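You operate a simulated robot arm through the tools that you are given. There is no shell and no other tool. Be economical: measure what you need, move in short steps, check, and stop when the job is done.

You are at the controls of a simulated robot arm. One attempt, no reset.

## Task
Hang up the YAM and NUT rings and turn the holder to CLOSE.
Fine: each on the post with its word.

The check looks at the end state, three seconds after you hand in, the way a careful person would. Anything else that was tipped, shoved, dropped, spilled or broken makes it a failure.

## Robot
A 6-joint arm with a two-finger parallel gripper, fixed in place. Base frame: the origin is at the foot of the arm, x ahead of it, y to its left, z up; the work surface is at about z = 0. Readings come in mm, rad, newtons and seconds.
With the tool pointing down near the work surface it reaches from about 140 to 580 mm from the base axis. Its first joint turns from -1.152 to 1.152 rad. Payload 2.1 kg.
The TCP is the grasp point between the finger pads, 30 mm short of the fingertips. In the tool frame z runs along the fingers and y along their closing line. Largest opening 94 mm; finger width 28, thickness 10; the body of the gripper, 50 by 96 mm, starts 55 mm behind the TCP.
Orientation is that of the tool frame in the base frame, as a unit quaternion [w, x, y, z]. With the fingers straight down and closing along the base's y, the tool's x points along the base's -x, its y along +y and its z along -z.

## Interface
- The arm moves only by the tool play_rows. Its argument "increments" is a list of rows, each a list of 6 numbers: the shift along the tool's x, y, z in units of 400 mm (1.0 is 400 mm), then the turn, a rotation vector about the tool's x, y, z in units of 90 degrees (1.0 is 90 degrees). In form: [[tx, ty, tz, wx, wy, wz], ...]. A call has 1 to 10 rows; each row is the pose to reach, as a shift and turn from the pose commanded when the call began, along the tool's axes at that moment. "jaw" is the finger opening in mm, from 0 to 94, set as the call begins (left out, the last holds). A call with a number of a shift or a turn outside -1 to 1 is refused whole. Each row takes 0.2 s and may step no farther than 50 mm and 0.15 rad from the row before; otherwise, or with a gripper value out of range, the whole call is refused. Where a pose cannot be reached the arm comes as near as it can. A force on the tool above 90 N (or 10 N above the force at the start of the call, whichever is more), or a blocked arm, ends the call early, and 0.2 s more pass. Each finger travels about 72 mm/s and halts on what it meets, pressing with about 29 N; the grip force reading is that of the motor and also rises with nothing between the fingers. The clock runs only during rows and for 0.2 s after the last one: add rows that repeat a pose to give the fingers time. The reply holds the time, the measured pose of the TCP, the force on the tool along the base axes, the opening and the grip force, in the units named above and with some noise.
- Cameras (640 x 400 px; columns grow to the right, rows downward): "scene" is fixed at [54.9, -368.7, 492.1]; the picture's right is [0.81, -0.59, 0.00], its down [-0.29, -0.39, -0.87] and it looks along [0.52, 0.70, -0.49] (base axes); focal length 214 px, centre (320, 200). "wrist" rides on the gripper at [76, 14, -102] in the tool frame; the picture's right is [-0.18, 0.98, 0.00], its down [-0.75, -0.14, -0.64] and it looks along [-0.63, -0.12, 0.77] (tool axes); focal length 243 px, centre (320, 200). There is no depth. A picture from a camera that has moved, and an enlarged one, comes with that camera's place and axes in the base frame and with its lens.
- camera(camera): a new picture of that camera. No time passes.
- enlarge(camera, box): a new picture of the part [left, top, right, bottom] of that camera's present view, enlarged. No time passes.
- finish_job(): hands the job in; it is judged then, once.

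Work in short steps. Places have to be worked out from the pictures, the camera data and where the tool is seen: move nearer, look again, correct. Check each grasp and each placing, and mend what went wrong. You have 120 turns and 64 pictures in all, those below and enlarged ones among them. Open the gripper and draw the arm clear of the work before you hand the job in, unless the task says otherwise; then end with one line.

The tools are called as a command line: name --pt "numbers of a row" for each row, then --argument value for the rest, lists and objects as JSON in quotes. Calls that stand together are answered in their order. play_rows: Moves the arm, as the interface text tells. Its arguments: {"type":"object","properties":{"increments":{"type":"array"},"jaw":{"type":"number"}},"required":["increments"]} The other tools are called the same way: camera (camera) takes a picture; enlarge (camera, box) takes an enlarged picture of a part of a camera's view; finish_job () hands the job in.

At the start:

```text
time_s: 0.0
position: [329.6, -68.2, 430.5]
orientation: [0.001, 0.001, 1.0, 0.0]
wrist_force: [0.3, -0.6, -0.3]
gripper_width: 94.0
grip_force: 0.1
```

scene: 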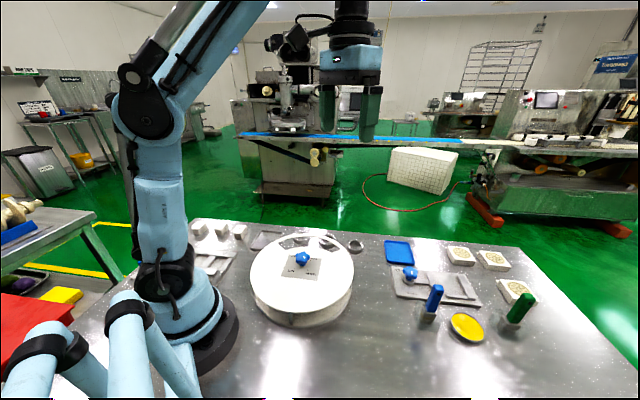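
wrist: 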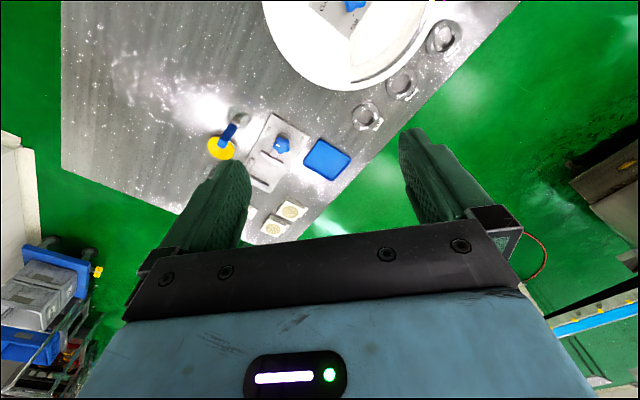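

I'll first enlarge the scene to identify the pieces.

enlarge --camera "scene" --box '[180, 210, 380, 335]'

enlarge --camera "scene" --box '[370, 225, 560, 345]'

enlarge --camera "wrist" --box '[180, 0, 480, 250]'

```text
3.20 times, centred on (280, 272) of scene
camera zoom: at [54.9, -368.7, 492.1], right [0.81, -0.59, 0.0], down [-0.29, -0.39, -0.87], along [0.52, 0.7, -0.49], focal length 686 px, centre (448, -32)
```

zoom: 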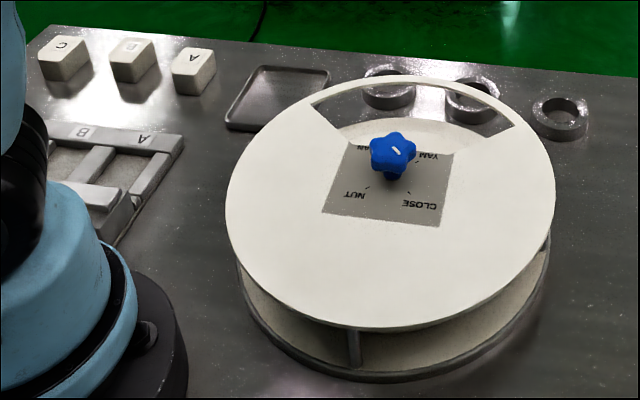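

```text
3.33 times, centred on (465, 285) of scene
camera zoom: at [54.9, -368.7, 492.1], right [0.81, -0.59, 0.0], down [-0.29, -0.39, -0.87], along [0.52, 0.7, -0.49], focal length 715 px, centre (-163, -83)
```

zoom: 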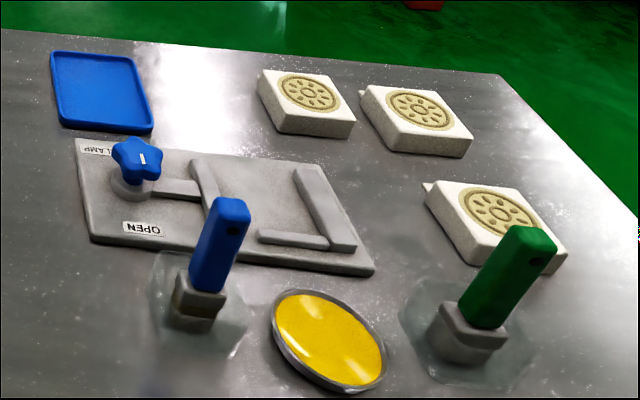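

```text
1.60 times, centred on (330, 125) of wrist
camera zoom: at [254.3, -53.7, 532.4], right [0.18, 0.98, 0.0], down [0.75, -0.14, 0.64], along [0.63, -0.12, -0.77], focal length 388 px, centre (304, 320)
```

zoom: 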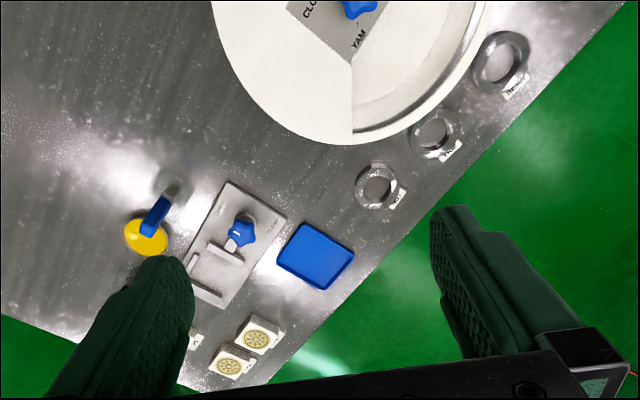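

The dial cover holder is around (272,-4), and three tagged rings lie behind it. I move the wrist camera for a closer look at the rings and dial.

play_rows --pt "0.056 0.08 0.05 0 0 0" --pt "0.112 0.16 0.1 0 0 0" --pt "0.169 0.24 0.15 0 0 0" --pt "0.225 0.32 0.2 0 0 0" --pt "0.225 0.32 0.2 0 0 0"

camera --camera "wrist"

```text
time_s: 1.2
position: [238.0, 60.2, 347.3]
orientation: [0.001, 0.0, 1.0, -0.001]
wrist_force: [0.0, 0.0, 0.1]
gripper_width: 94.2
grip_force: 0.0
```

```text
58 pictures are left
camera wrist: at [162.5, 75.0, 449.8], right [0.18, 0.98, 0.0], down [0.75, -0.14, 0.64], along [0.63, -0.12, -0.77], focal length 243 px, centre (320, 200)
```

wrist: 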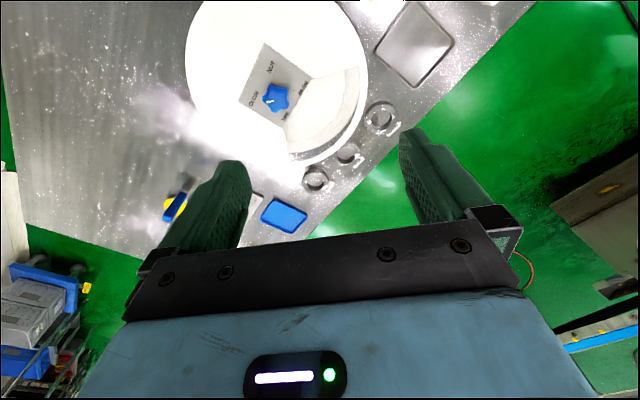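

enlarge --camera "wrist" --box '[230, 30, 420, 200]'

enlarge --camera "wrist" --box '[290, 90, 410, 195]'

enlarge --camera "wrist" --box '[230, 40, 330, 140]'

```text
2.35 times, centred on (325, 115) of wrist
camera zoom: at [162.5, 75.0, 449.8], right [0.18, 0.98, 0.0], down [0.75, -0.14, 0.64], along [0.63, -0.12, -0.77], focal length 571 px, centre (308, 400)
```

zoom: 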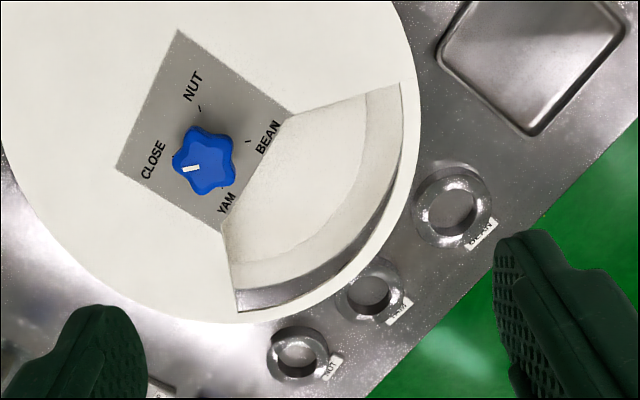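

```text
3.81 times, centred on (350, 142) of wrist
camera zoom: at [162.5, 75.0, 449.8], right [0.18, 0.98, 0.0], down [0.75, -0.14, 0.64], along [0.63, -0.12, -0.77], focal length 924 px, centre (206, 419)
```

zoom: 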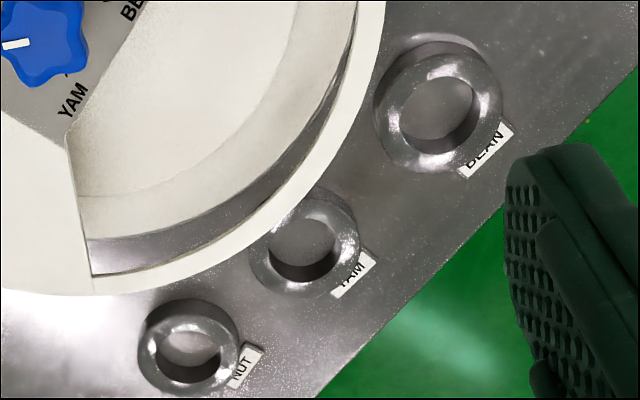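

```text
4.00 times, centred on (280, 90) of wrist
camera zoom: at [162.5, 75.0, 449.8], right [0.18, 0.98, 0.0], down [0.75, -0.14, 0.64], along [0.63, -0.12, -0.77], focal length 970 px, centre (480, 640)
```

zoom: 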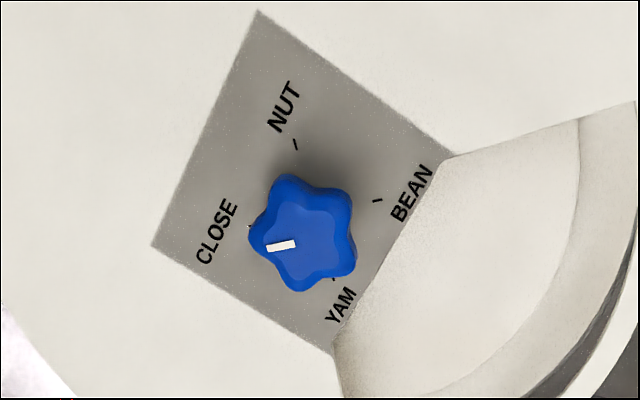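

The rings are NUT, YAM and BEAN; the knob points at CLOSE, with the words at 90° spacing (YAM is +90°, NUT -90°). I move above the knob for a better fix.

play_rows --pt "-0.016 -0.045 0.09 0 0 0" --pt "-0.032 -0.09 0.18 0 0 0" --pt "-0.049 -0.135 0.27 0 0 0" --pt "-0.065 -0.18 0.3675 0 0 0" --pt "-0.065 -0.18 0.3675 0 0 0"

camera --camera "wrist"

enlarge --camera "scene" --box '[230, 170, 390, 330]'

```text
time_s: 2.4
position: [266.3, -11.6, 202.1]
orientation: [0.001, -0.001, 1.0, 0.0]
wrist_force: [0.3, 0.7, -0.1]
gripper_width: 94.0
grip_force: 0.0
```

```text
54 pictures are left
camera wrist: at [190.2, 1.8, 303.8], right [0.18, 0.98, 0.0], down [0.75, -0.14, 0.64], along [0.63, -0.12, -0.77], focal length 243 px, centre (320, 200)
```

wrist: 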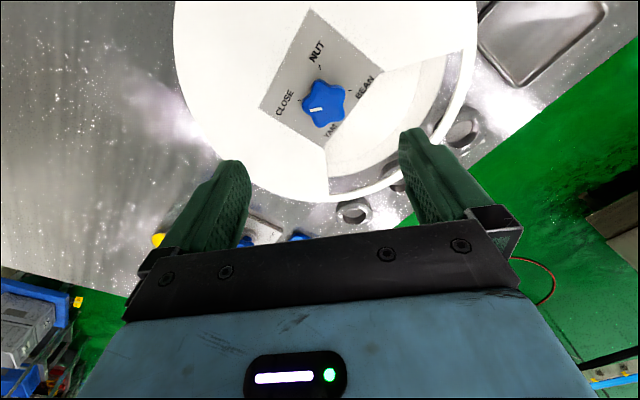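

```text
2.50 times, centred on (310, 250) of scene
camera zoom: at [54.9, -368.7, 492.1], right [0.81, -0.59, 0.0], down [-0.29, -0.39, -0.87], along [0.52, 0.7, -0.49], focal length 536 px, centre (345, 75)
```

zoom: 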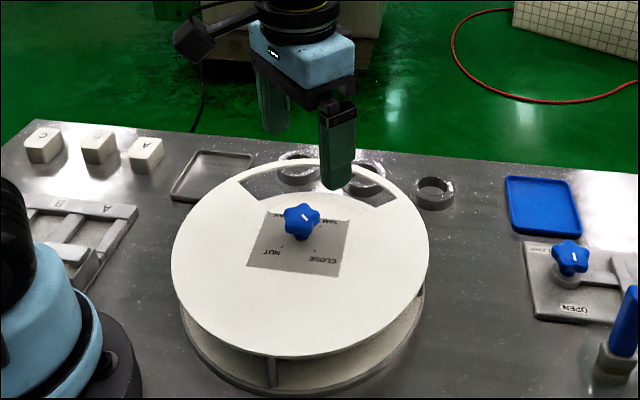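

From two views the knob is at about (261,-9), top z≈86 with the cover at z≈62. I descend with fingers astride it, tips at ≈67.

play_rows --pt "0.0125 0.0065 0.1 0 0 0" --pt "0.0125 0.0065 0.18 0 0 0" --pt "0.0125 0.0065 0.225 0 0 0" --pt "0.0125 0.0065 0.2625 0 0 0" --pt "0.0125 0.0065 0.2625 0 0 0"

camera --camera "wrist"

enlarge --camera "scene" --box '[230, 170, 390, 330]'

```text
time_s: 3.6
position: [262.1, -10.5, 95.8]
orientation: [0.001, 0.0, 1.0, 0.0]
wrist_force: [-0.1, -0.3, 0.2]
gripper_width: 94.1
grip_force: 0.0
```

```text
52 pictures are left
camera wrist: at [185.9, 3.5, 198.2], right [0.18, 0.98, 0.0], down [0.75, -0.14, 0.64], along [0.63, -0.12, -0.77], focal length 243 px, centre (320, 200)
```

wrist: 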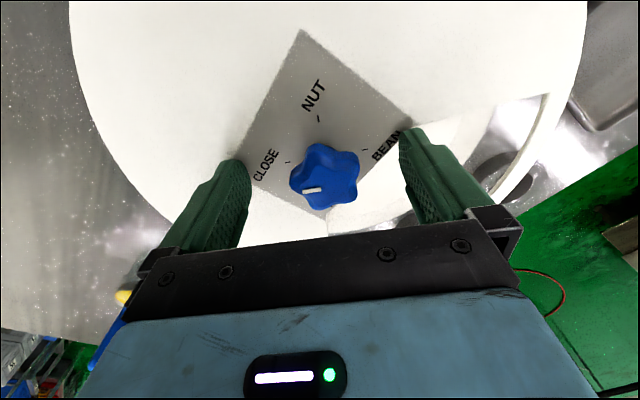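

```text
2.50 times, centred on (310, 250) of scene
camera zoom: at [54.9, -368.7, 492.1], right [0.81, -0.59, 0.0], down [-0.29, -0.39, -0.87], along [0.52, 0.7, -0.49], focal length 536 px, centre (345, 75)
```

zoom: 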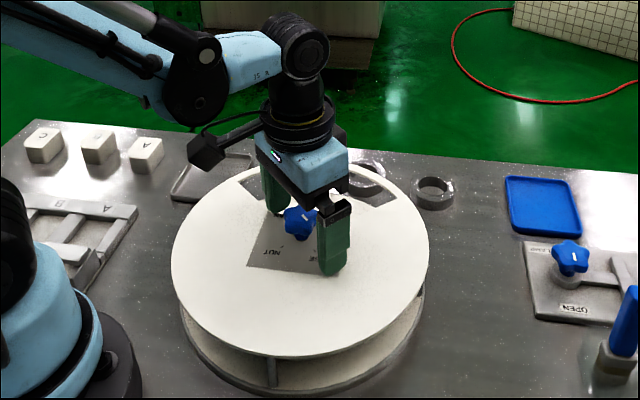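

The knob sits centred between the fingers. I close on it.

play_rows --pt "0 0 0 0 0 0" --pt "0 0 0 0 0 0" --pt "0 0 0 0 0 0" --pt "0 0 0 0 0 0" --jaw 20

camera --camera "wrist"

```text
time_s: 4.6
position: [261.1, -6.6, 96.8]
orientation: [0.0, -0.001, 1.0, 0.007]
wrist_force: [-5.8, 44.7, -13.5]
gripper_width: 37.3
grip_force: 45.2
```

```text
50 pictures are left
camera wrist: at [185.5, 5.3, 198.4], right [0.18, 0.98, 0.01], down [0.75, -0.15, 0.64], along [0.63, -0.11, -0.77], focal length 243 px, centre (320, 200)
```

wrist: 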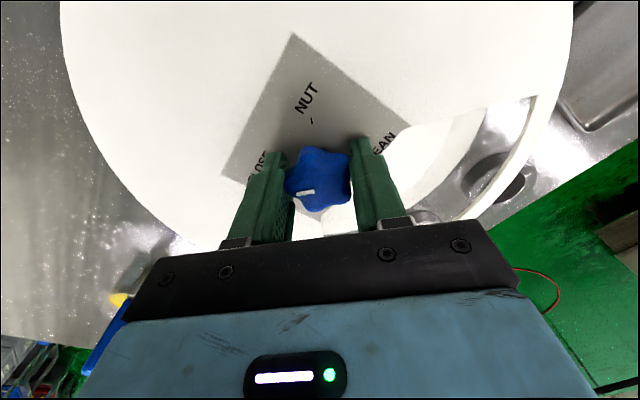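

A side force of 45 N shows the knob axis about 4 mm more in +y; I shift the command to relax it.

play_rows --pt "0 0.005 0 0 0 0" --pt "0 0.01 0 0 0 0" --pt "0 0.01 0 0 0 0"

enlarge --camera "scene" --box '[230, 170, 390, 330]'

```text
time_s: 5.4
position: [261.2, -6.0, 97.1]
orientation: [0.001, 0.0, 1.0, -0.002]
wrist_force: [-8.4, -1.1, -32.6]
gripper_width: 37.2
grip_force: 45.0
```

```text
2.50 times, centred on (310, 250) of scene
camera zoom: at [54.9, -368.7, 492.1], right [0.81, -0.59, 0.0], down [-0.29, -0.39, -0.87], along [0.52, 0.7, -0.49], focal length 536 px, centre (345, 75)
```

zoom: 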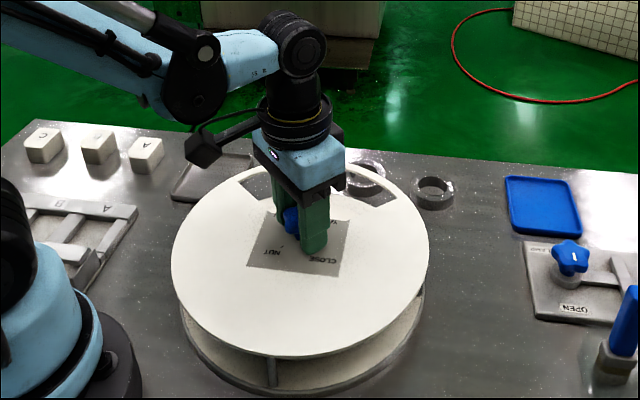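

The holder has not shifted and the side load is gone. I ease down a hair and turn the knob toward YAM (CCW from above), 40° first.

play_rows --pt "0 0 0.004 0 0 -0.045" --pt "0 0 0.005 0 0 -0.135" --pt "0 0 0.005 0 0 -0.225" --pt "0 0 0.005 0 0 -0.315" --pt "0 0 0.005 0 0 -0.405" --pt "0 0 0.005 0 0 -0.45"

camera --camera "wrist"

```text
time_s: 6.8
position: [260.5, -6.0, 95.9]
orientation: [0.0, -0.348, 0.938, -0.003]
wrist_force: [-11.6, -19.2, 25.7]
gripper_width: 36.6
grip_force: 44.9
```

```text
48 pictures are left
camera wrist: at [195.3, -44.7, 198.1], right [-0.5, 0.87, 0.0], down [0.66, 0.39, 0.64], along [0.56, 0.32, -0.77], focal length 243 px, centre (320, 200)
```

wrist: 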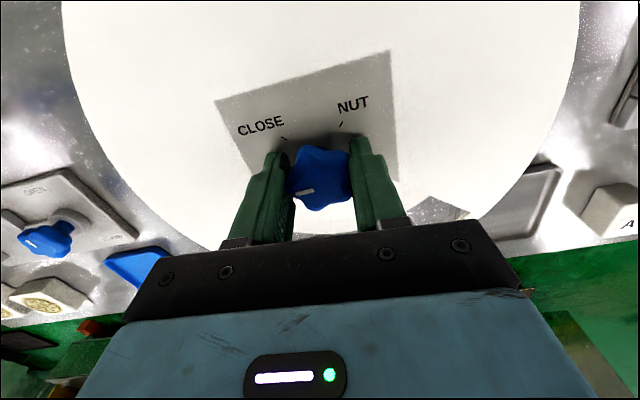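

Knob turns freely with the gripper while the cover stays. Continue to 90° total.

play_rows --pt "0 0 -0.0015 0 0 -0.09" --pt "0 0 -0.0015 0 0 -0.18" --pt "0 0 -0.0015 0 0 -0.27" --pt "0 0 -0.0015 0 0 -0.36" --pt "0 0 -0.0015 0 0 -0.45" --pt "0 0 -0.0015 0 0 -0.54" --pt "0 0 -0.0015 0 0 -0.55" --pt "0 0 -0.0015 0 0 -0.55"

camera --camera "wrist"

enlarge --camera "scene" --box '[230, 200, 390, 330]'

```text
time_s: 8.6
position: [261.9, -5.8, 96.7]
orientation: [-0.001, -0.707, 0.707, 0.0]
wrist_force: [-17.2, -14.8, -1.6]
gripper_width: 36.6
grip_force: 44.8
```

```text
47 pictures are left
camera wrist: at [247.6, -82.0, 199.2], right [-0.98, 0.18, 0.0], down [0.14, 0.76, 0.64], along [0.12, 0.63, -0.77], focal length 243 px, centre (320, 200)
```

wrist: 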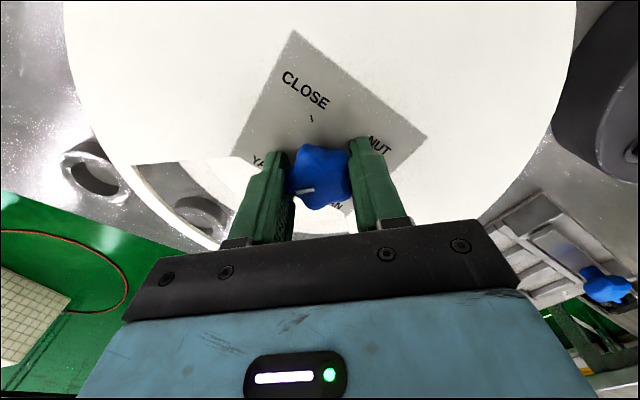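

```text
3.08 times, centred on (310, 265) of scene
camera zoom: at [54.9, -368.7, 492.1], right [0.81, -0.59, 0.0], down [-0.29, -0.39, -0.87], along [0.52, 0.7, -0.49], focal length 660 px, centre (351, 0)
```

zoom: 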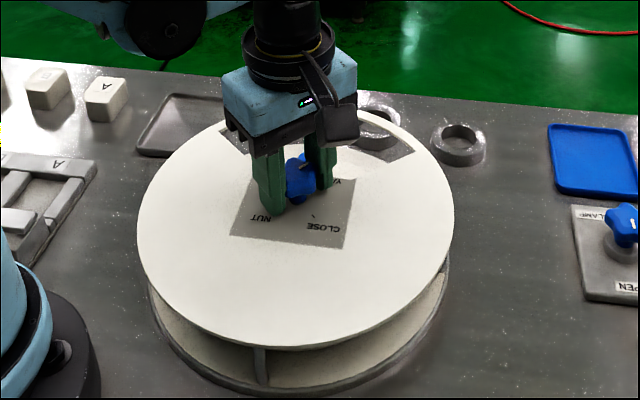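

Turned 90°. I release the knob, rise, and look through the window.

play_rows --pt "0 0 0 0 0 0" --pt "0 0 0 0 0 0" --pt "0 0 0 0 0 0" --pt "0 0 -0.1 0 0 0" --pt "0 0 -0.2 0 0 0.09" --pt "0 0 -0.3 0 0 0.18" --pt "0 0 -0.35 0 0 0.27" --pt "0 0 -0.35 0 0 0.36" --pt "0 0 -0.35 0 0 0.45" --pt "0 0 -0.35 0 0 0.5" --jaw 90

camera --camera "wrist"

enlarge --camera "scene" --box '[230, 200, 390, 330]'

```text
time_s: 10.8
position: [262.9, -4.7, 237.9]
orientation: [0.001, -0.381, 0.924, -0.001]
wrist_force: [0.8, -0.2, 0.0]
gripper_width: 90.1
grip_force: 0.0
```

```text
45 pictures are left
camera wrist: at [198.2, -48.7, 339.6], right [-0.56, 0.83, 0.0], down [0.63, 0.43, 0.64], along [0.53, 0.36, -0.77], focal length 243 px, centre (320, 200)
```

wrist: 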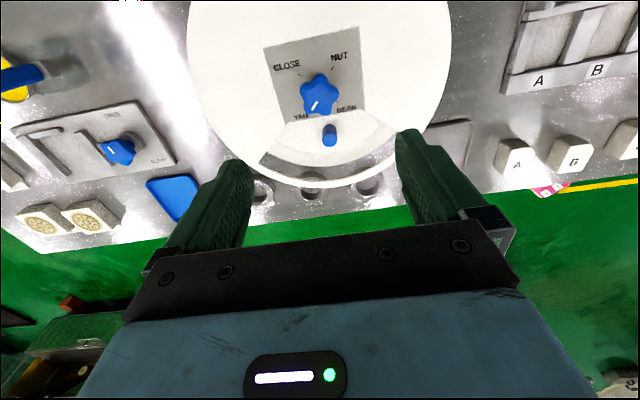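

```text
3.08 times, centred on (310, 265) of scene
camera zoom: at [54.9, -368.7, 492.1], right [0.81, -0.59, 0.0], down [-0.29, -0.39, -0.87], along [0.52, 0.7, -0.49], focal length 660 px, centre (351, 0)
```

zoom: 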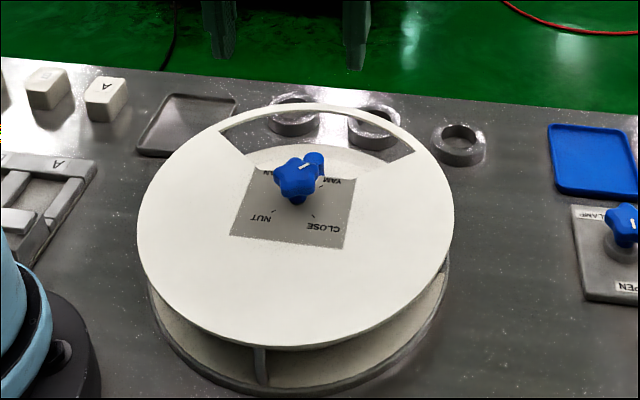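

A blue post appeared in the window. I enlarge to see it and the pointer.

enlarge --camera "wrist" --box '[240, 60, 400, 200]'

enlarge --camera "scene" --box '[270, 220, 350, 270]'

```text
2.86 times, centred on (320, 130) of wrist
camera zoom: at [198.2, -48.7, 339.6], right [-0.56, 0.83, 0.0], down [0.63, 0.43, 0.64], along [0.53, 0.36, -0.77], focal length 693 px, centre (320, 400)
```

zoom: 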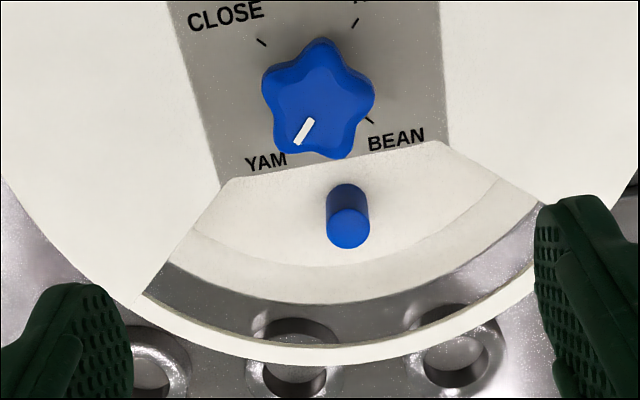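

```text
8.00 times, centred on (310, 245) of scene
camera zoom: at [54.9, -368.7, 492.1], right [0.81, -0.59, 0.0], down [-0.29, -0.39, -0.87], along [0.52, 0.7, -0.49], focal length 1716 px, centre (400, -160)
```

zoom: 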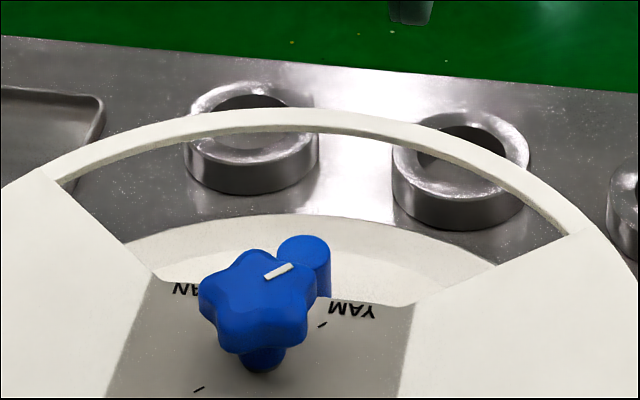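

The YAM post is at about (307,41), top z≈50, 65 mm out from the axis at 45°. The present yaw (closing tangentially) suits both picking and placing, so I keep it and go above the YAM ring near (413,79).

play_rows --pt "-0.1 -0.03 0.036 0 0 0" --pt "-0.2 -0.06 0.072 0 0 0" --pt "-0.3 -0.09 0.108 0 0 0" --pt "-0.414 -0.117 0.145 0 0 0" --pt "-0.414 -0.117 0.145 0 0 0"

enlarge --camera "wrist" --box '[180, 0, 460, 190]'

enlarge --camera "scene" --box '[290, 220, 380, 260]'

```text
time_s: 12.0
position: [410.5, 77.2, 181.6]
orientation: [0.001, -0.383, 0.924, 0.0]
wrist_force: [-0.1, -0.5, -0.8]
gripper_width: 90.1
grip_force: 0.1
```

```text
2.11 times, centred on (320, 95) of wrist
camera zoom: at [346.4, 33.5, 281.8], right [-0.56, 0.83, 0.0], down [0.63, 0.43, 0.64], along [0.53, 0.36, -0.77], focal length 511 px, centre (320, 421)
```

zoom: 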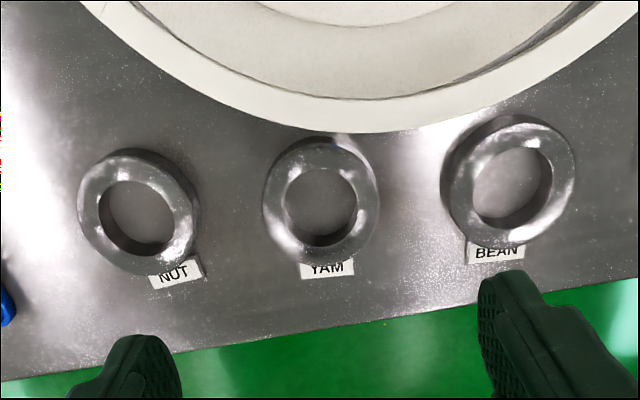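

```text
7.11 times, centred on (335, 240) of scene
camera zoom: at [54.9, -368.7, 492.1], right [0.81, -0.59, 0.0], down [-0.29, -0.39, -0.87], along [0.52, 0.7, -0.49], focal length 1525 px, centre (213, -84)
```

zoom: 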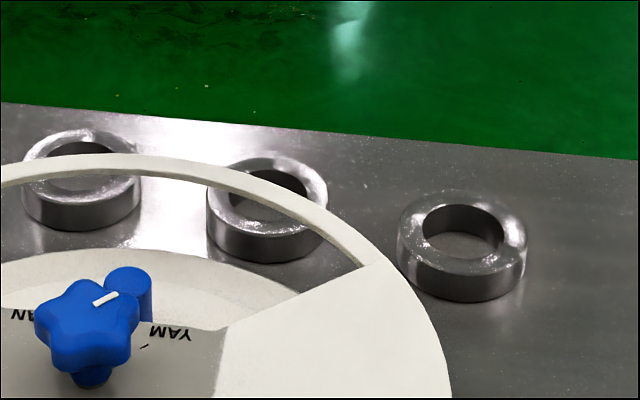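

The labels lie flat on the table and the rings are loose (≈57 mm outer, 36 mm hole, ≈18 high). The YAM ring centre ≈(411,78) is under the TCP, so I descend with a 78 mm opening.

play_rows --pt "0 0 0.1 0 0 0" --pt "0 0 0.2 0 0 0" --pt "0 0 0.27 0 0 0" --pt "0 0 0.32 0 0 0" --pt "0 0 0.362 0 0 0" --pt "0 0 0.362 0 0 0" --jaw 78

camera --camera "wrist"

```text
time_s: 13.4
position: [411.8, 79.3, 34.2]
orientation: [0.002, -0.383, 0.924, 0.0]
wrist_force: [-0.5, 0.1, -0.2]
gripper_width: 78.0
grip_force: 0.1
```

```text
39 pictures are left
camera wrist: at [347.5, 34.9, 136.2], right [-0.56, 0.83, 0.0], down [0.63, 0.43, 0.64], along [0.53, 0.36, -0.77], focal length 243 px, centre (320, 200)
```

wrist: 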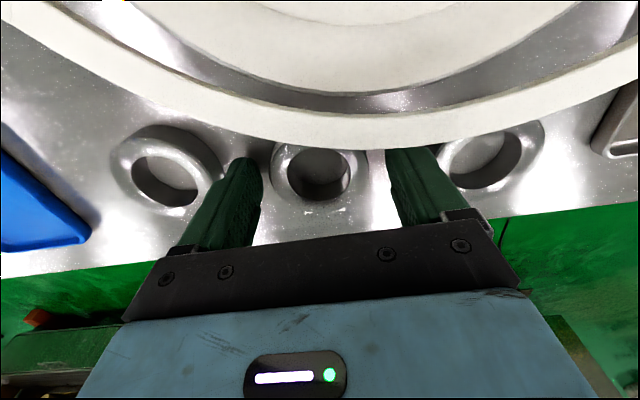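

The ring is centred between the fingers. Closing.

play_rows --pt "0 0 0 0 0 0" --pt "0 0 0 0 0 0" --pt "0 0 0 0 0 0" --jaw 40

```text
time_s: 14.2
position: [412.2, 79.4, 34.4]
orientation: [0.001, -0.383, 0.924, 0.0]
wrist_force: [0.2, -0.1, -0.2]
gripper_width: 56.7
grip_force: 29.0
```

Gripped at 56.7 mm. Lifting to TCP z≈150.

play_rows --pt "0 0 -0.05 0 0 0" --pt "0 0 -0.15 0 0 0" --pt "0 0 -0.25 0 0 0" --pt "0 0 -0.29 0 0 0" --pt "0 0 -0.29 0 0 0"

camera --camera "wrist"

```text
time_s: 15.4
position: [412.9, 79.4, 151.0]
orientation: [0.002, -0.383, 0.924, -0.001]
wrist_force: [-1.1, 0.4, -1.2]
gripper_width: 56.8
grip_force: 29.6
```

```text
38 pictures are left
camera wrist: at [348.7, 35.7, 252.8], right [-0.56, 0.83, 0.0], down [0.63, 0.43, 0.64], along [0.53, 0.36, -0.77], focal length 243 px, centre (320, 200)
```

wrist: 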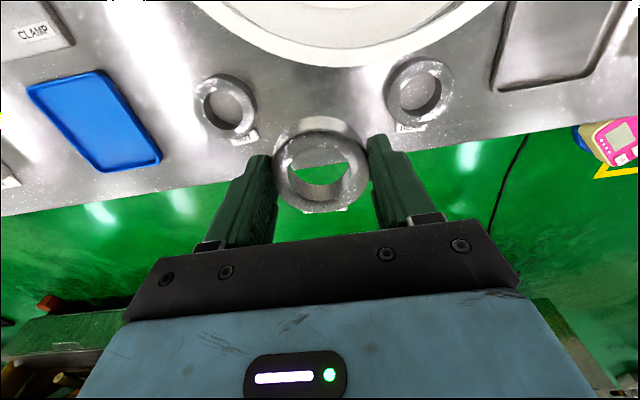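

The YAM ring (with its tag) is held. Now I carry it over the post.

play_rows --pt "0.06 0.03 0 0 0 0" --pt "0.12 0.06 0 0 0 0" --pt "0.18 0.09 0 0 0 0" --pt "0.2475 0.12 0 0 0 0" --pt "0.2475 0.12 0 0 0 0"

enlarge --camera "wrist" --box '[220, 70, 420, 230]'

enlarge --camera "scene" --box '[260, 190, 360, 290]'

```text
time_s: 16.6
position: [307.2, 44.3, 150.1]
orientation: [0.001, -0.383, 0.924, -0.001]
wrist_force: [-0.1, -0.1, -1.0]
gripper_width: 56.9
grip_force: 28.9
```

```text
2.50 times, centred on (320, 150) of wrist
camera zoom: at [242.9, 0.2, 252.2], right [-0.56, 0.83, 0.0], down [0.63, 0.43, 0.64], along [0.53, 0.36, -0.77], focal length 606 px, centre (320, 325)
```

zoom: 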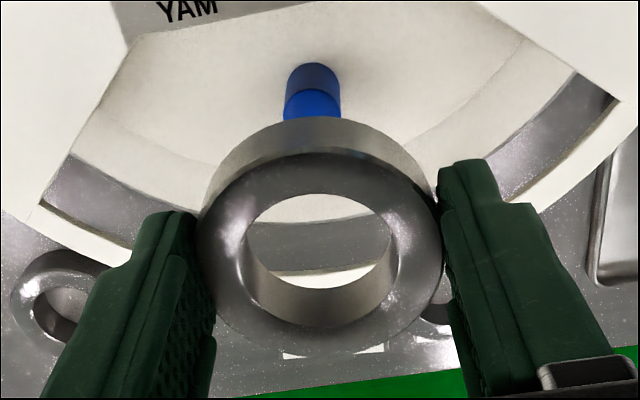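

```text
4.00 times, centred on (310, 240) of scene
camera zoom: at [54.9, -368.7, 492.1], right [0.81, -0.59, 0.0], down [-0.29, -0.39, -0.87], along [0.52, 0.7, -0.49], focal length 858 px, centre (360, 40)
```

zoom: 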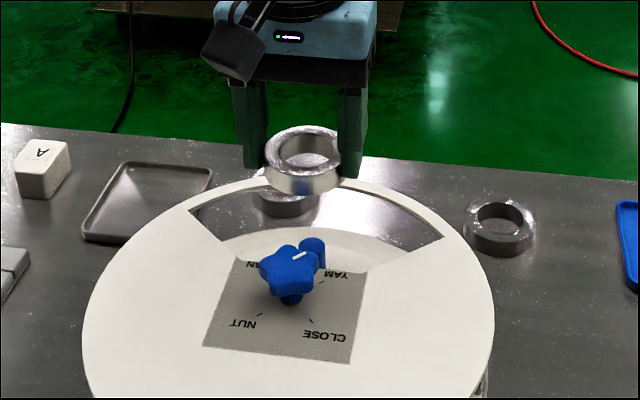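

Ring centre ≈(307,44); post ≈(305.5,40). I shift ≈4 mm inward and descend to just above the post, then check.

play_rows --pt "0.009 -0.0045 0.03 0 0 0" --pt "0.009 -0.0045 0.08 0 0 0" --pt "0.009 -0.0045 0.118 0 0 0" --pt "0.009 -0.0045 0.118 0 0 0"

enlarge --camera "wrist" --box '[220, 70, 420, 230]'

enlarge --camera "scene" --box '[270, 200, 350, 270]'

```text
time_s: 17.6
position: [306.5, 38.4, 103.4]
orientation: [0.001, -0.382, 0.924, 0.0]
wrist_force: [1.7, 0.1, -0.8]
gripper_width: 57.1
grip_force: 29.0
```

```text
2.50 times, centred on (320, 150) of wrist
camera zoom: at [243.5, -4.8, 205.1], right [-0.56, 0.83, 0.0], down [0.63, 0.43, 0.64], along [0.53, 0.36, -0.77], focal length 606 px, centre (320, 325)
```

zoom: 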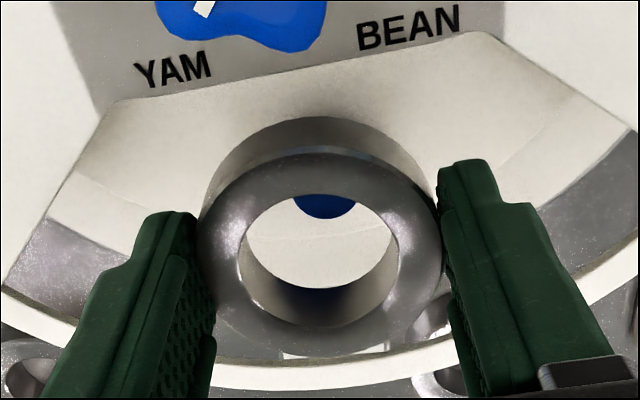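

```text
5.71 times, centred on (310, 235) of scene
camera zoom: at [54.9, -368.7, 492.1], right [0.81, -0.59, 0.0], down [-0.29, -0.39, -0.87], along [0.52, 0.7, -0.49], focal length 1226 px, centre (377, 0)
```

zoom: 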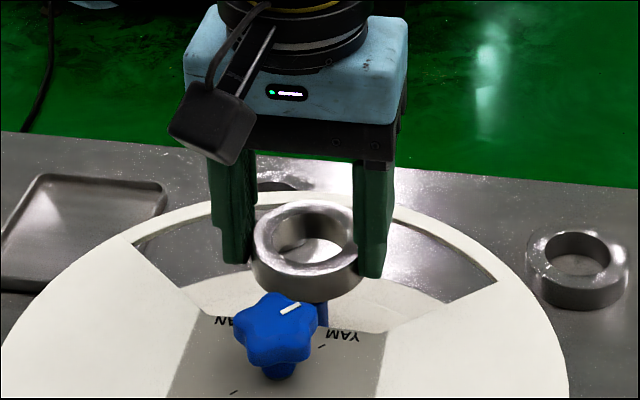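

Post and ring agree within a few mm (clearance ±8). I nudge 2 mm outward and lower until the post top should be inside the ring.

play_rows --pt "-0.005 0.003 0.02 0 0 0" --pt "-0.005 0.003 0.04 0 0 0" --pt "-0.005 0.003 0.06 0 0 0" --pt "-0.005 0.003 0.06 0 0 0"

enlarge --camera "wrist" --box '[220, 70, 420, 230]'

```text
time_s: 18.6
position: [308.2, 40.6, 78.0]
orientation: [0.0, -0.383, 0.924, -0.001]
wrist_force: [-0.4, 0.3, -1.8]
gripper_width: 56.8
grip_force: 29.1
```

```text
2.50 times, centred on (320, 150) of wrist
camera zoom: at [244.2, -2.9, 180.4], right [-0.56, 0.83, 0.0], down [0.63, 0.43, 0.64], along [0.53, 0.36, -0.77], focal length 606 px, centre (320, 325)
```

zoom: 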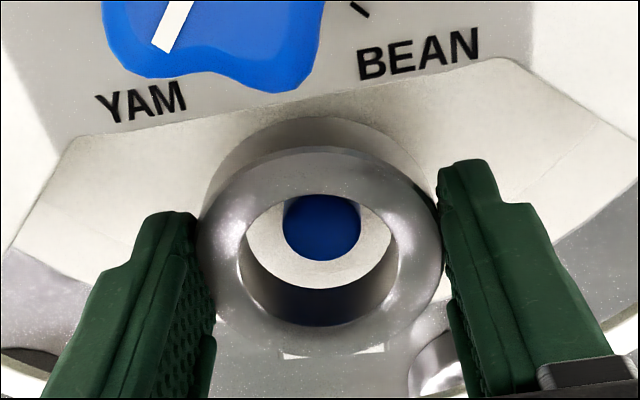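

The post is well inside the hole. Lowering further toward the shelf.

play_rows --pt "0 0 0.02 0 0 0" --pt "0 0 0.04 0 0 0" --pt "0 0 0.05 0 0 0" --pt "0 0 0.05 0 0 0"

enlarge --camera "wrist" --box '[220, 70, 420, 230]'

enlarge --camera "scene" --box '[270, 200, 350, 270]'

```text
time_s: 19.6
position: [307.6, 41.7, 58.7]
orientation: [0.002, -0.382, 0.924, -0.001]
wrist_force: [-0.9, 0.0, -1.5]
gripper_width: 56.8
grip_force: 29.6
```

```text
2.50 times, centred on (320, 150) of wrist
camera zoom: at [243.6, -2.2, 160.5], right [-0.56, 0.83, 0.0], down [0.63, 0.43, 0.64], along [0.53, 0.36, -0.77], focal length 606 px, centre (320, 325)
```

zoom: 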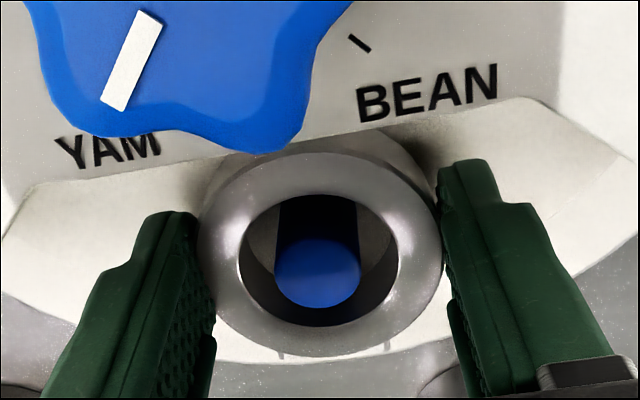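

```text
5.71 times, centred on (310, 235) of scene
camera zoom: at [54.9, -368.7, 492.1], right [0.81, -0.59, 0.0], down [-0.29, -0.39, -0.87], along [0.52, 0.7, -0.49], focal length 1226 px, centre (377, 0)
```

zoom: 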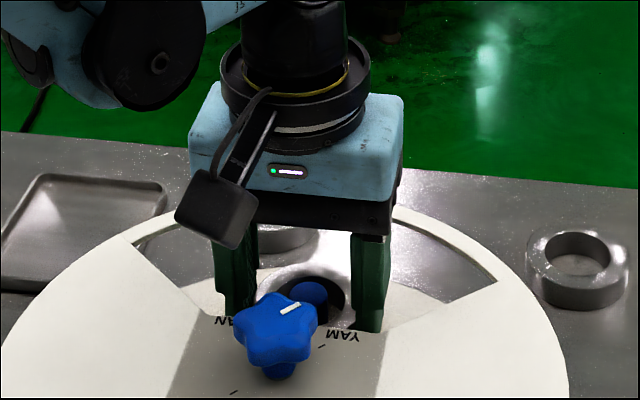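

Still no contact; I lower in small steps and watch the force.

play_rows --pt "-0.004 0 0.005 0 0 0" --pt "-0.006 0 0.009 0 0 0" --pt "-0.006 0 0.012 0 0 0"

```text
time_s: 20.4
position: [310.6, 42.9, 54.3]
orientation: [0.002, -0.382, 0.924, -0.001]
wrist_force: [0.1, 0.5, -0.6]
gripper_width: 57.1
grip_force: 29.3
```

play_rows --pt "0 0 0.005 0 0 0" --pt "0 0 0.01 0 0 0" --pt "0 0 0.01 0 0 0"

enlarge --camera "wrist" --box '[220, 70, 420, 230]'

```text
time_s: 21.2
position: [309.5, 42.6, 50.4]
orientation: [0.001, -0.383, 0.924, 0.0]
wrist_force: [-2.6, -0.3, 27.4]
gripper_width: 56.8
grip_force: 28.9
```

```text
2.50 times, centred on (320, 150) of wrist
camera zoom: at [245.8, -0.9, 152.5], right [-0.56, 0.83, 0.0], down [0.63, 0.43, 0.64], along [0.53, 0.36, -0.77], focal length 606 px, centre (320, 325)
```

zoom: 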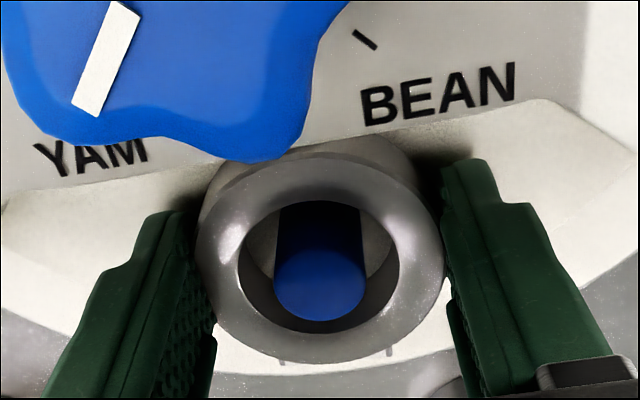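

The ring rests on the shelf (27 N up). I release, and lift straight out.

play_rows --pt "0 0 -0.004 0 0 0" --pt "0 0 -0.004 0 0 0" --pt "0 0 -0.05 0 0 0" --pt "0 0 -0.15 0 0 0" --pt "0 0 -0.25 0 0 0" --pt "0 0 -0.3 0 0 0" --jaw 74

enlarge --camera "wrist" --box '[220, 30, 420, 190]'

enlarge --camera "scene" --box '[260, 210, 360, 270]'

```text
time_s: 22.6
position: [310.8, 43.5, 171.1]
orientation: [0.001, -0.382, 0.924, 0.0]
wrist_force: [-0.7, -0.6, 0.0]
gripper_width: 73.8
grip_force: 0.0
```

```text
2.50 times, centred on (320, 110) of wrist
camera zoom: at [245.8, -0.6, 272.9], right [-0.56, 0.83, 0.0], down [0.63, 0.43, 0.64], along [0.53, 0.36, -0.77], focal length 606 px, centre (320, 425)
```

zoom: 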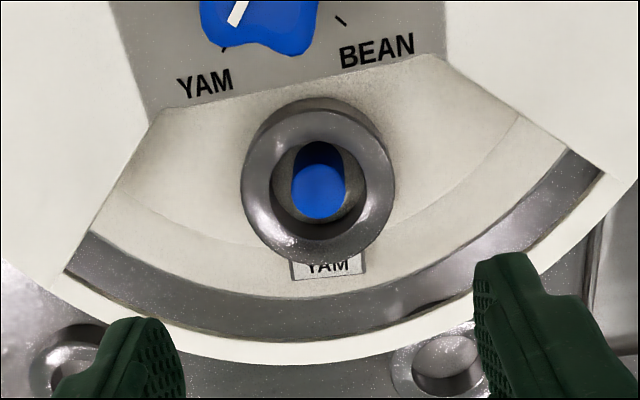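

```text
6.40 times, centred on (310, 240) of scene
camera zoom: at [54.9, -368.7, 492.1], right [0.81, -0.59, 0.0], down [-0.29, -0.39, -0.87], along [0.52, 0.7, -0.49], focal length 1373 px, centre (384, -56)
```

zoom: 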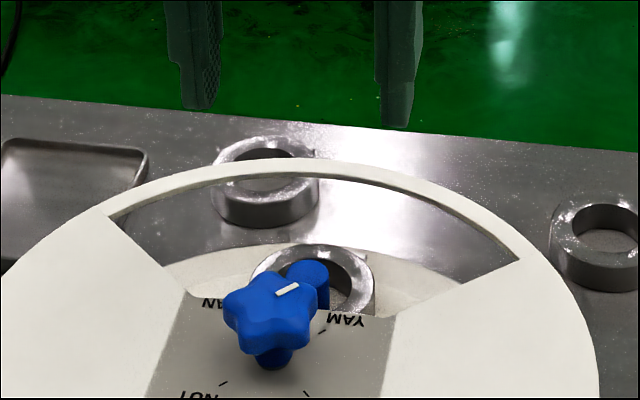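

YAM is on its post. Next I return to the knob at yaw +90 (how it was left) and descend with the fingers open.

play_rows --pt "0.06 0 0 0 0 -0.09" --pt "0.12 0 0 0 0 -0.18" --pt "0.175 0 0 0 0 -0.27" --pt "0.175 0 0 0 0 -0.36" --pt "0.175 0 0 0 0 -0.45" --pt "0.175 0 0 0 0 -0.5" --pt "0.175 0 0.06 0 0 -0.5" --pt "0.175 0 0.12 0 0 -0.5" --pt "0.175 0 0.185 0 0 -0.5" --pt "0.175 0 0.185 0 0 -0.5" --jaw 84

camera --camera "wrist"

```text
time_s: 24.8
position: [259.4, -8.1, 94.6]
orientation: [-0.001, 0.707, -0.707, 0.0]
wrist_force: [0.6, 0.6, 0.3]
gripper_width: 83.9
grip_force: 0.2
```

```text
27 pictures are left
camera wrist: at [245.8, -83.8, 197.6], right [-0.98, 0.18, 0.0], down [0.14, 0.75, 0.64], along [0.12, 0.63, -0.77], focal length 243 px, centre (320, 200)
```

wrist: 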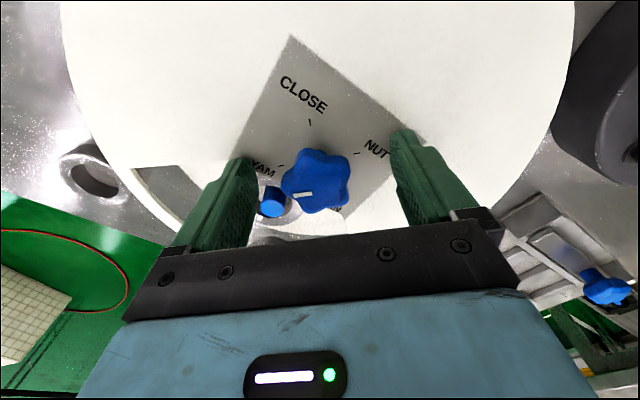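

Slight trim of position to the earlier unloaded grip point, then close on the knob.

play_rows --pt "-0.0055 -0.005 -0.005 0 0 0" --pt "-0.0055 -0.005 -0.005 0 0 0" --pt "-0.0055 -0.005 -0.005 0 0 0" --pt "-0.0055 -0.005 -0.005 0 0 0" --pt "-0.0055 -0.005 -0.005 0 0 0" --jaw 20

```text
time_s: 26.0
position: [263.0, -4.8, 97.6]
orientation: [0.001, 0.708, -0.707, -0.001]
wrist_force: [-19.8, -0.5, -0.6]
gripper_width: 37.7
grip_force: 45.0
```

Good grip. Turn CW from above by 81° first (back through CLOSE).

play_rows --pt "0 0.004 0 0 0 0.09" --pt "0 0.004 0 0 0 0.18" --pt "0 0.004 0 0 0 0.27" --pt "0 0.004 0 0 0 0.36" --pt "0 0.004 0 0 0 0.45" --pt "0 0.004 0 0 0 0.54" --pt "0 0.004 0 0 0 0.63" --pt "0 0.004 0 0 0 0.72" --pt "0 0.004 0 0 0 0.81" --pt "0 0.004 0 0 0 0.9"

```text
time_s: 28.2
position: [263.2, -6.5, 98.8]
orientation: [0.005, -0.078, 0.997, -0.006]
wrist_force: [27.4, -34.6, 21.3]
gripper_width: 37.7
grip_force: 44.9
```

Some side load; I correct for it and continue another 81°.

play_rows --pt "-0.004 -0.007 -0.003 0 0 0.09" --pt "-0.004 -0.007 -0.003 0 0 0.18" --pt "-0.004 -0.007 -0.003 0 0 0.27" --pt "-0.004 -0.007 -0.003 0 0 0.36" --pt "-0.004 -0.007 -0.003 0 0 0.45" --pt "-0.004 -0.007 -0.003 0 0 0.54" --pt "-0.004 -0.007 -0.003 0 0 0.63" --pt "-0.004 -0.007 -0.003 0 0 0.72"

camera --camera "wrist"

```text
time_s: 30.0
position: [261.5, -7.0, 100.5]
orientation: [0.0, 0.469, 0.883, -0.001]
wrist_force: [-6.5, -11.4, 9.3]
gripper_width: 37.3
grip_force: 44.9
```

```text
26 pictures are left
camera wrist: at [231.3, 63.7, 200.9], right [0.92, 0.4, 0.0], down [0.31, -0.7, 0.64], along [0.25, -0.59, -0.77], focal length 243 px, centre (320, 200)
```

wrist: 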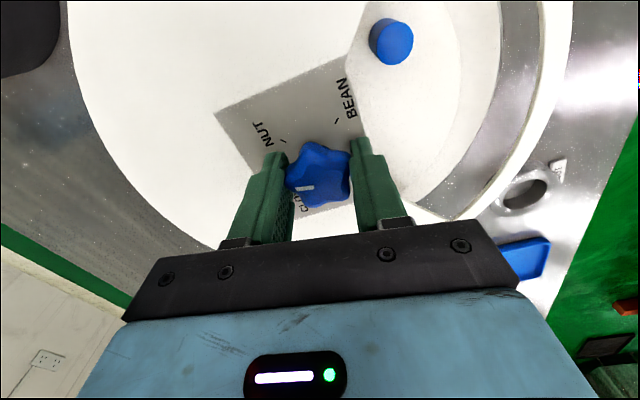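

Pointer at -56°, a second post entering the window. Turn the remaining 34°.

play_rows --pt "0 0 0 0 0 0.09" --pt "0 0 0 0 0 0.18" --pt "0 0 0 0 0 0.27" --pt "0 0 0 0 0 0.36" --pt "0 0 0 0 0 0.38" --pt "0 0 0 0 0 0.38"

camera --camera "wrist"

```text
time_s: 31.4
position: [260.0, -8.1, 99.1]
orientation: [0.0, 0.707, 0.707, -0.002]
wrist_force: [-20.1, -18.2, -9.5]
gripper_width: 37.6
grip_force: 45.1
```

```text
25 pictures are left
camera wrist: at [276.2, 68.6, 200.9], right [0.98, -0.19, 0.0], down [-0.14, -0.75, 0.64], along [-0.12, -0.63, -0.77], focal length 243 px, centre (320, 200)
```

wrist: 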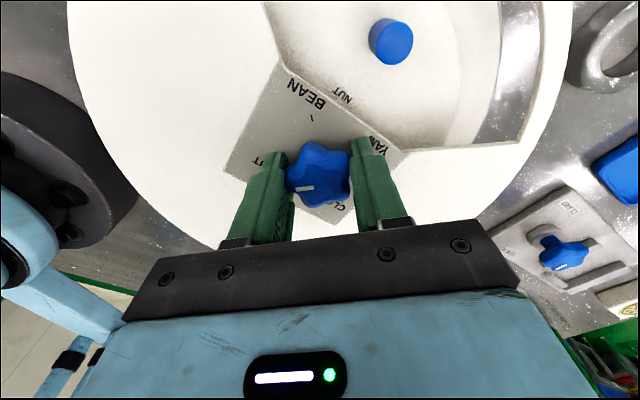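

The shelf itself bears the word NUT by this post, so it is the right one. I release, rise and swing back toward yaw +45.

play_rows --pt "0 0 0 0 0 0" --pt "0 0 0 0 0 0" --pt "0 0 0 0 0 0" --pt "0 0 -0.09 0 0 0" --pt "0 0 -0.18 0 0 -0.09" --pt "0 0 -0.2 0 0 -0.18" --pt "0 0 -0.2 0 0 -0.27" --pt "0 0 -0.2 0 0 -0.36" --pt "0 0 -0.2 0 0 -0.45" --pt "0 0 -0.2 0 0 -0.54" --jaw 84

play_rows --pt "0 0 0 0 0 -0.09" --pt "0 0 0 0 0 -0.18" --pt "0 0 0 0 0 -0.27" --pt "0 0 0 0 0 -0.36" --pt "0 0 0 0 0 -0.45" --pt "0 0 0 0 0 -0.54" --pt "0 0 0 0 0 -0.63" --pt "0 0 0 0 0 -0.72" --pt "0 0 0 0 0 -0.81" --pt "0 0 0 0 0 -0.9"

enlarge --camera "wrist" --box '[200, 0, 440, 190]'

```text
time_s: 33.6
position: [261.6, -7.2, 180.0]
orientation: [0.001, 0.353, 0.936, 0.0]
wrist_force: [-0.1, 1.0, 0.2]
gripper_width: 83.9
grip_force: 0.1
```

```text
time_s: 35.8
position: [262.7, -8.3, 179.7]
orientation: [0.002, -0.339, 0.941, -0.001]
wrist_force: [-0.5, 0.7, 0.0]
gripper_width: 84.0
grip_force: 0.0
```

```text
2.11 times, centred on (320, 95) of wrist
camera zoom: at [194.6, -45.3, 281.3], right [-0.49, 0.87, 0.0], down [0.67, 0.37, 0.64], along [0.56, 0.31, -0.77], focal length 511 px, centre (320, 421)
```

zoom: 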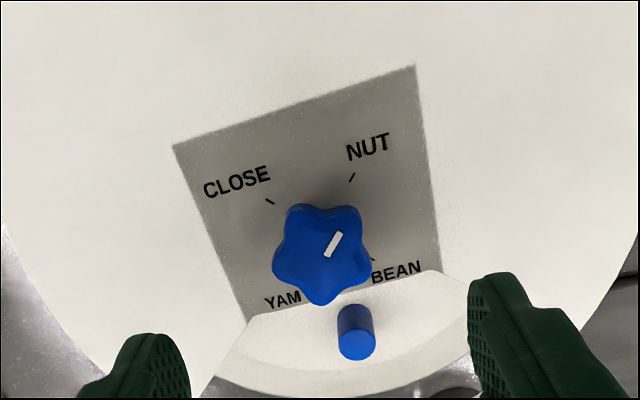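

NUT post is in the window at (308,40). I head to the NUT ring at about (469,5), yaw 45.

play_rows --pt "-0.083 -0.06 0 0 0 -0.06" --pt "-0.167 -0.12 0 0 0 -0.06" --pt "-0.25 -0.18 0 0 0 -0.06" --pt "-0.334 -0.242 0 0 0 -0.06" --pt "-0.4175 -0.303 0 0 0 -0.06" --pt "-0.4175 -0.303 0 0 0 -0.06" --jaw 78

enlarge --camera "wrist" --box '[200, 40, 440, 200]'

```text
time_s: 37.2
position: [470.6, 5.6, 181.0]
orientation: [0.002, -0.383, 0.924, 0.0]
wrist_force: [0.2, -0.9, 0.1]
gripper_width: 78.0
grip_force: 0.1
```

```text
2.50 times, centred on (320, 120) of wrist
camera zoom: at [406.3, -37.7, 282.9], right [-0.57, 0.82, 0.0], down [0.63, 0.43, 0.64], along [0.53, 0.36, -0.77], focal length 606 px, centre (320, 400)
```

zoom: 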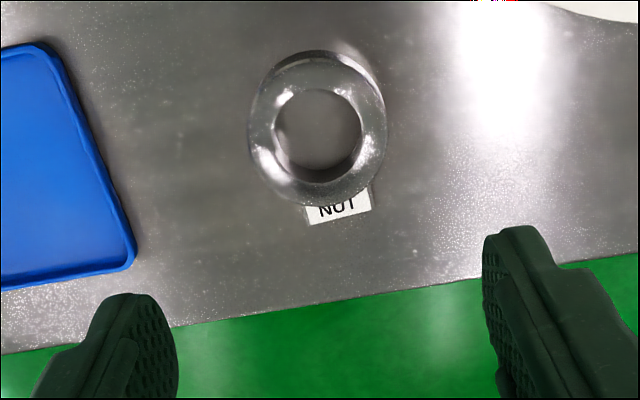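

Well aligned over the NUT ring, tray clear of the left finger. Descend and close.

play_rows --pt "-0.003 0 0.1 0 0 0" --pt "-0.003 0 0.2 0 0 0" --pt "-0.003 0 0.27 0 0 0" --pt "-0.003 0 0.32 0 0 0" --pt "-0.003 0 0.365 0 0 0" --pt "-0.003 0 0.365 0 0 0"

play_rows --pt "0 0 0 0 0 0" --pt "0 0 0 0 0 0" --pt "0 0 0 0 0 0" --jaw 40

```text
time_s: 38.6
position: [469.5, 8.7, 33.1]
orientation: [0.002, -0.383, 0.924, -0.001]
wrist_force: [0.1, -0.5, -0.8]
gripper_width: 78.0
grip_force: 0.1
```

```text
time_s: 39.4
position: [469.0, 7.2, 33.0]
orientation: [0.0, -0.383, 0.924, -0.001]
wrist_force: [-1.1, -0.1, -0.8]
gripper_width: 56.9
grip_force: 29.0
```

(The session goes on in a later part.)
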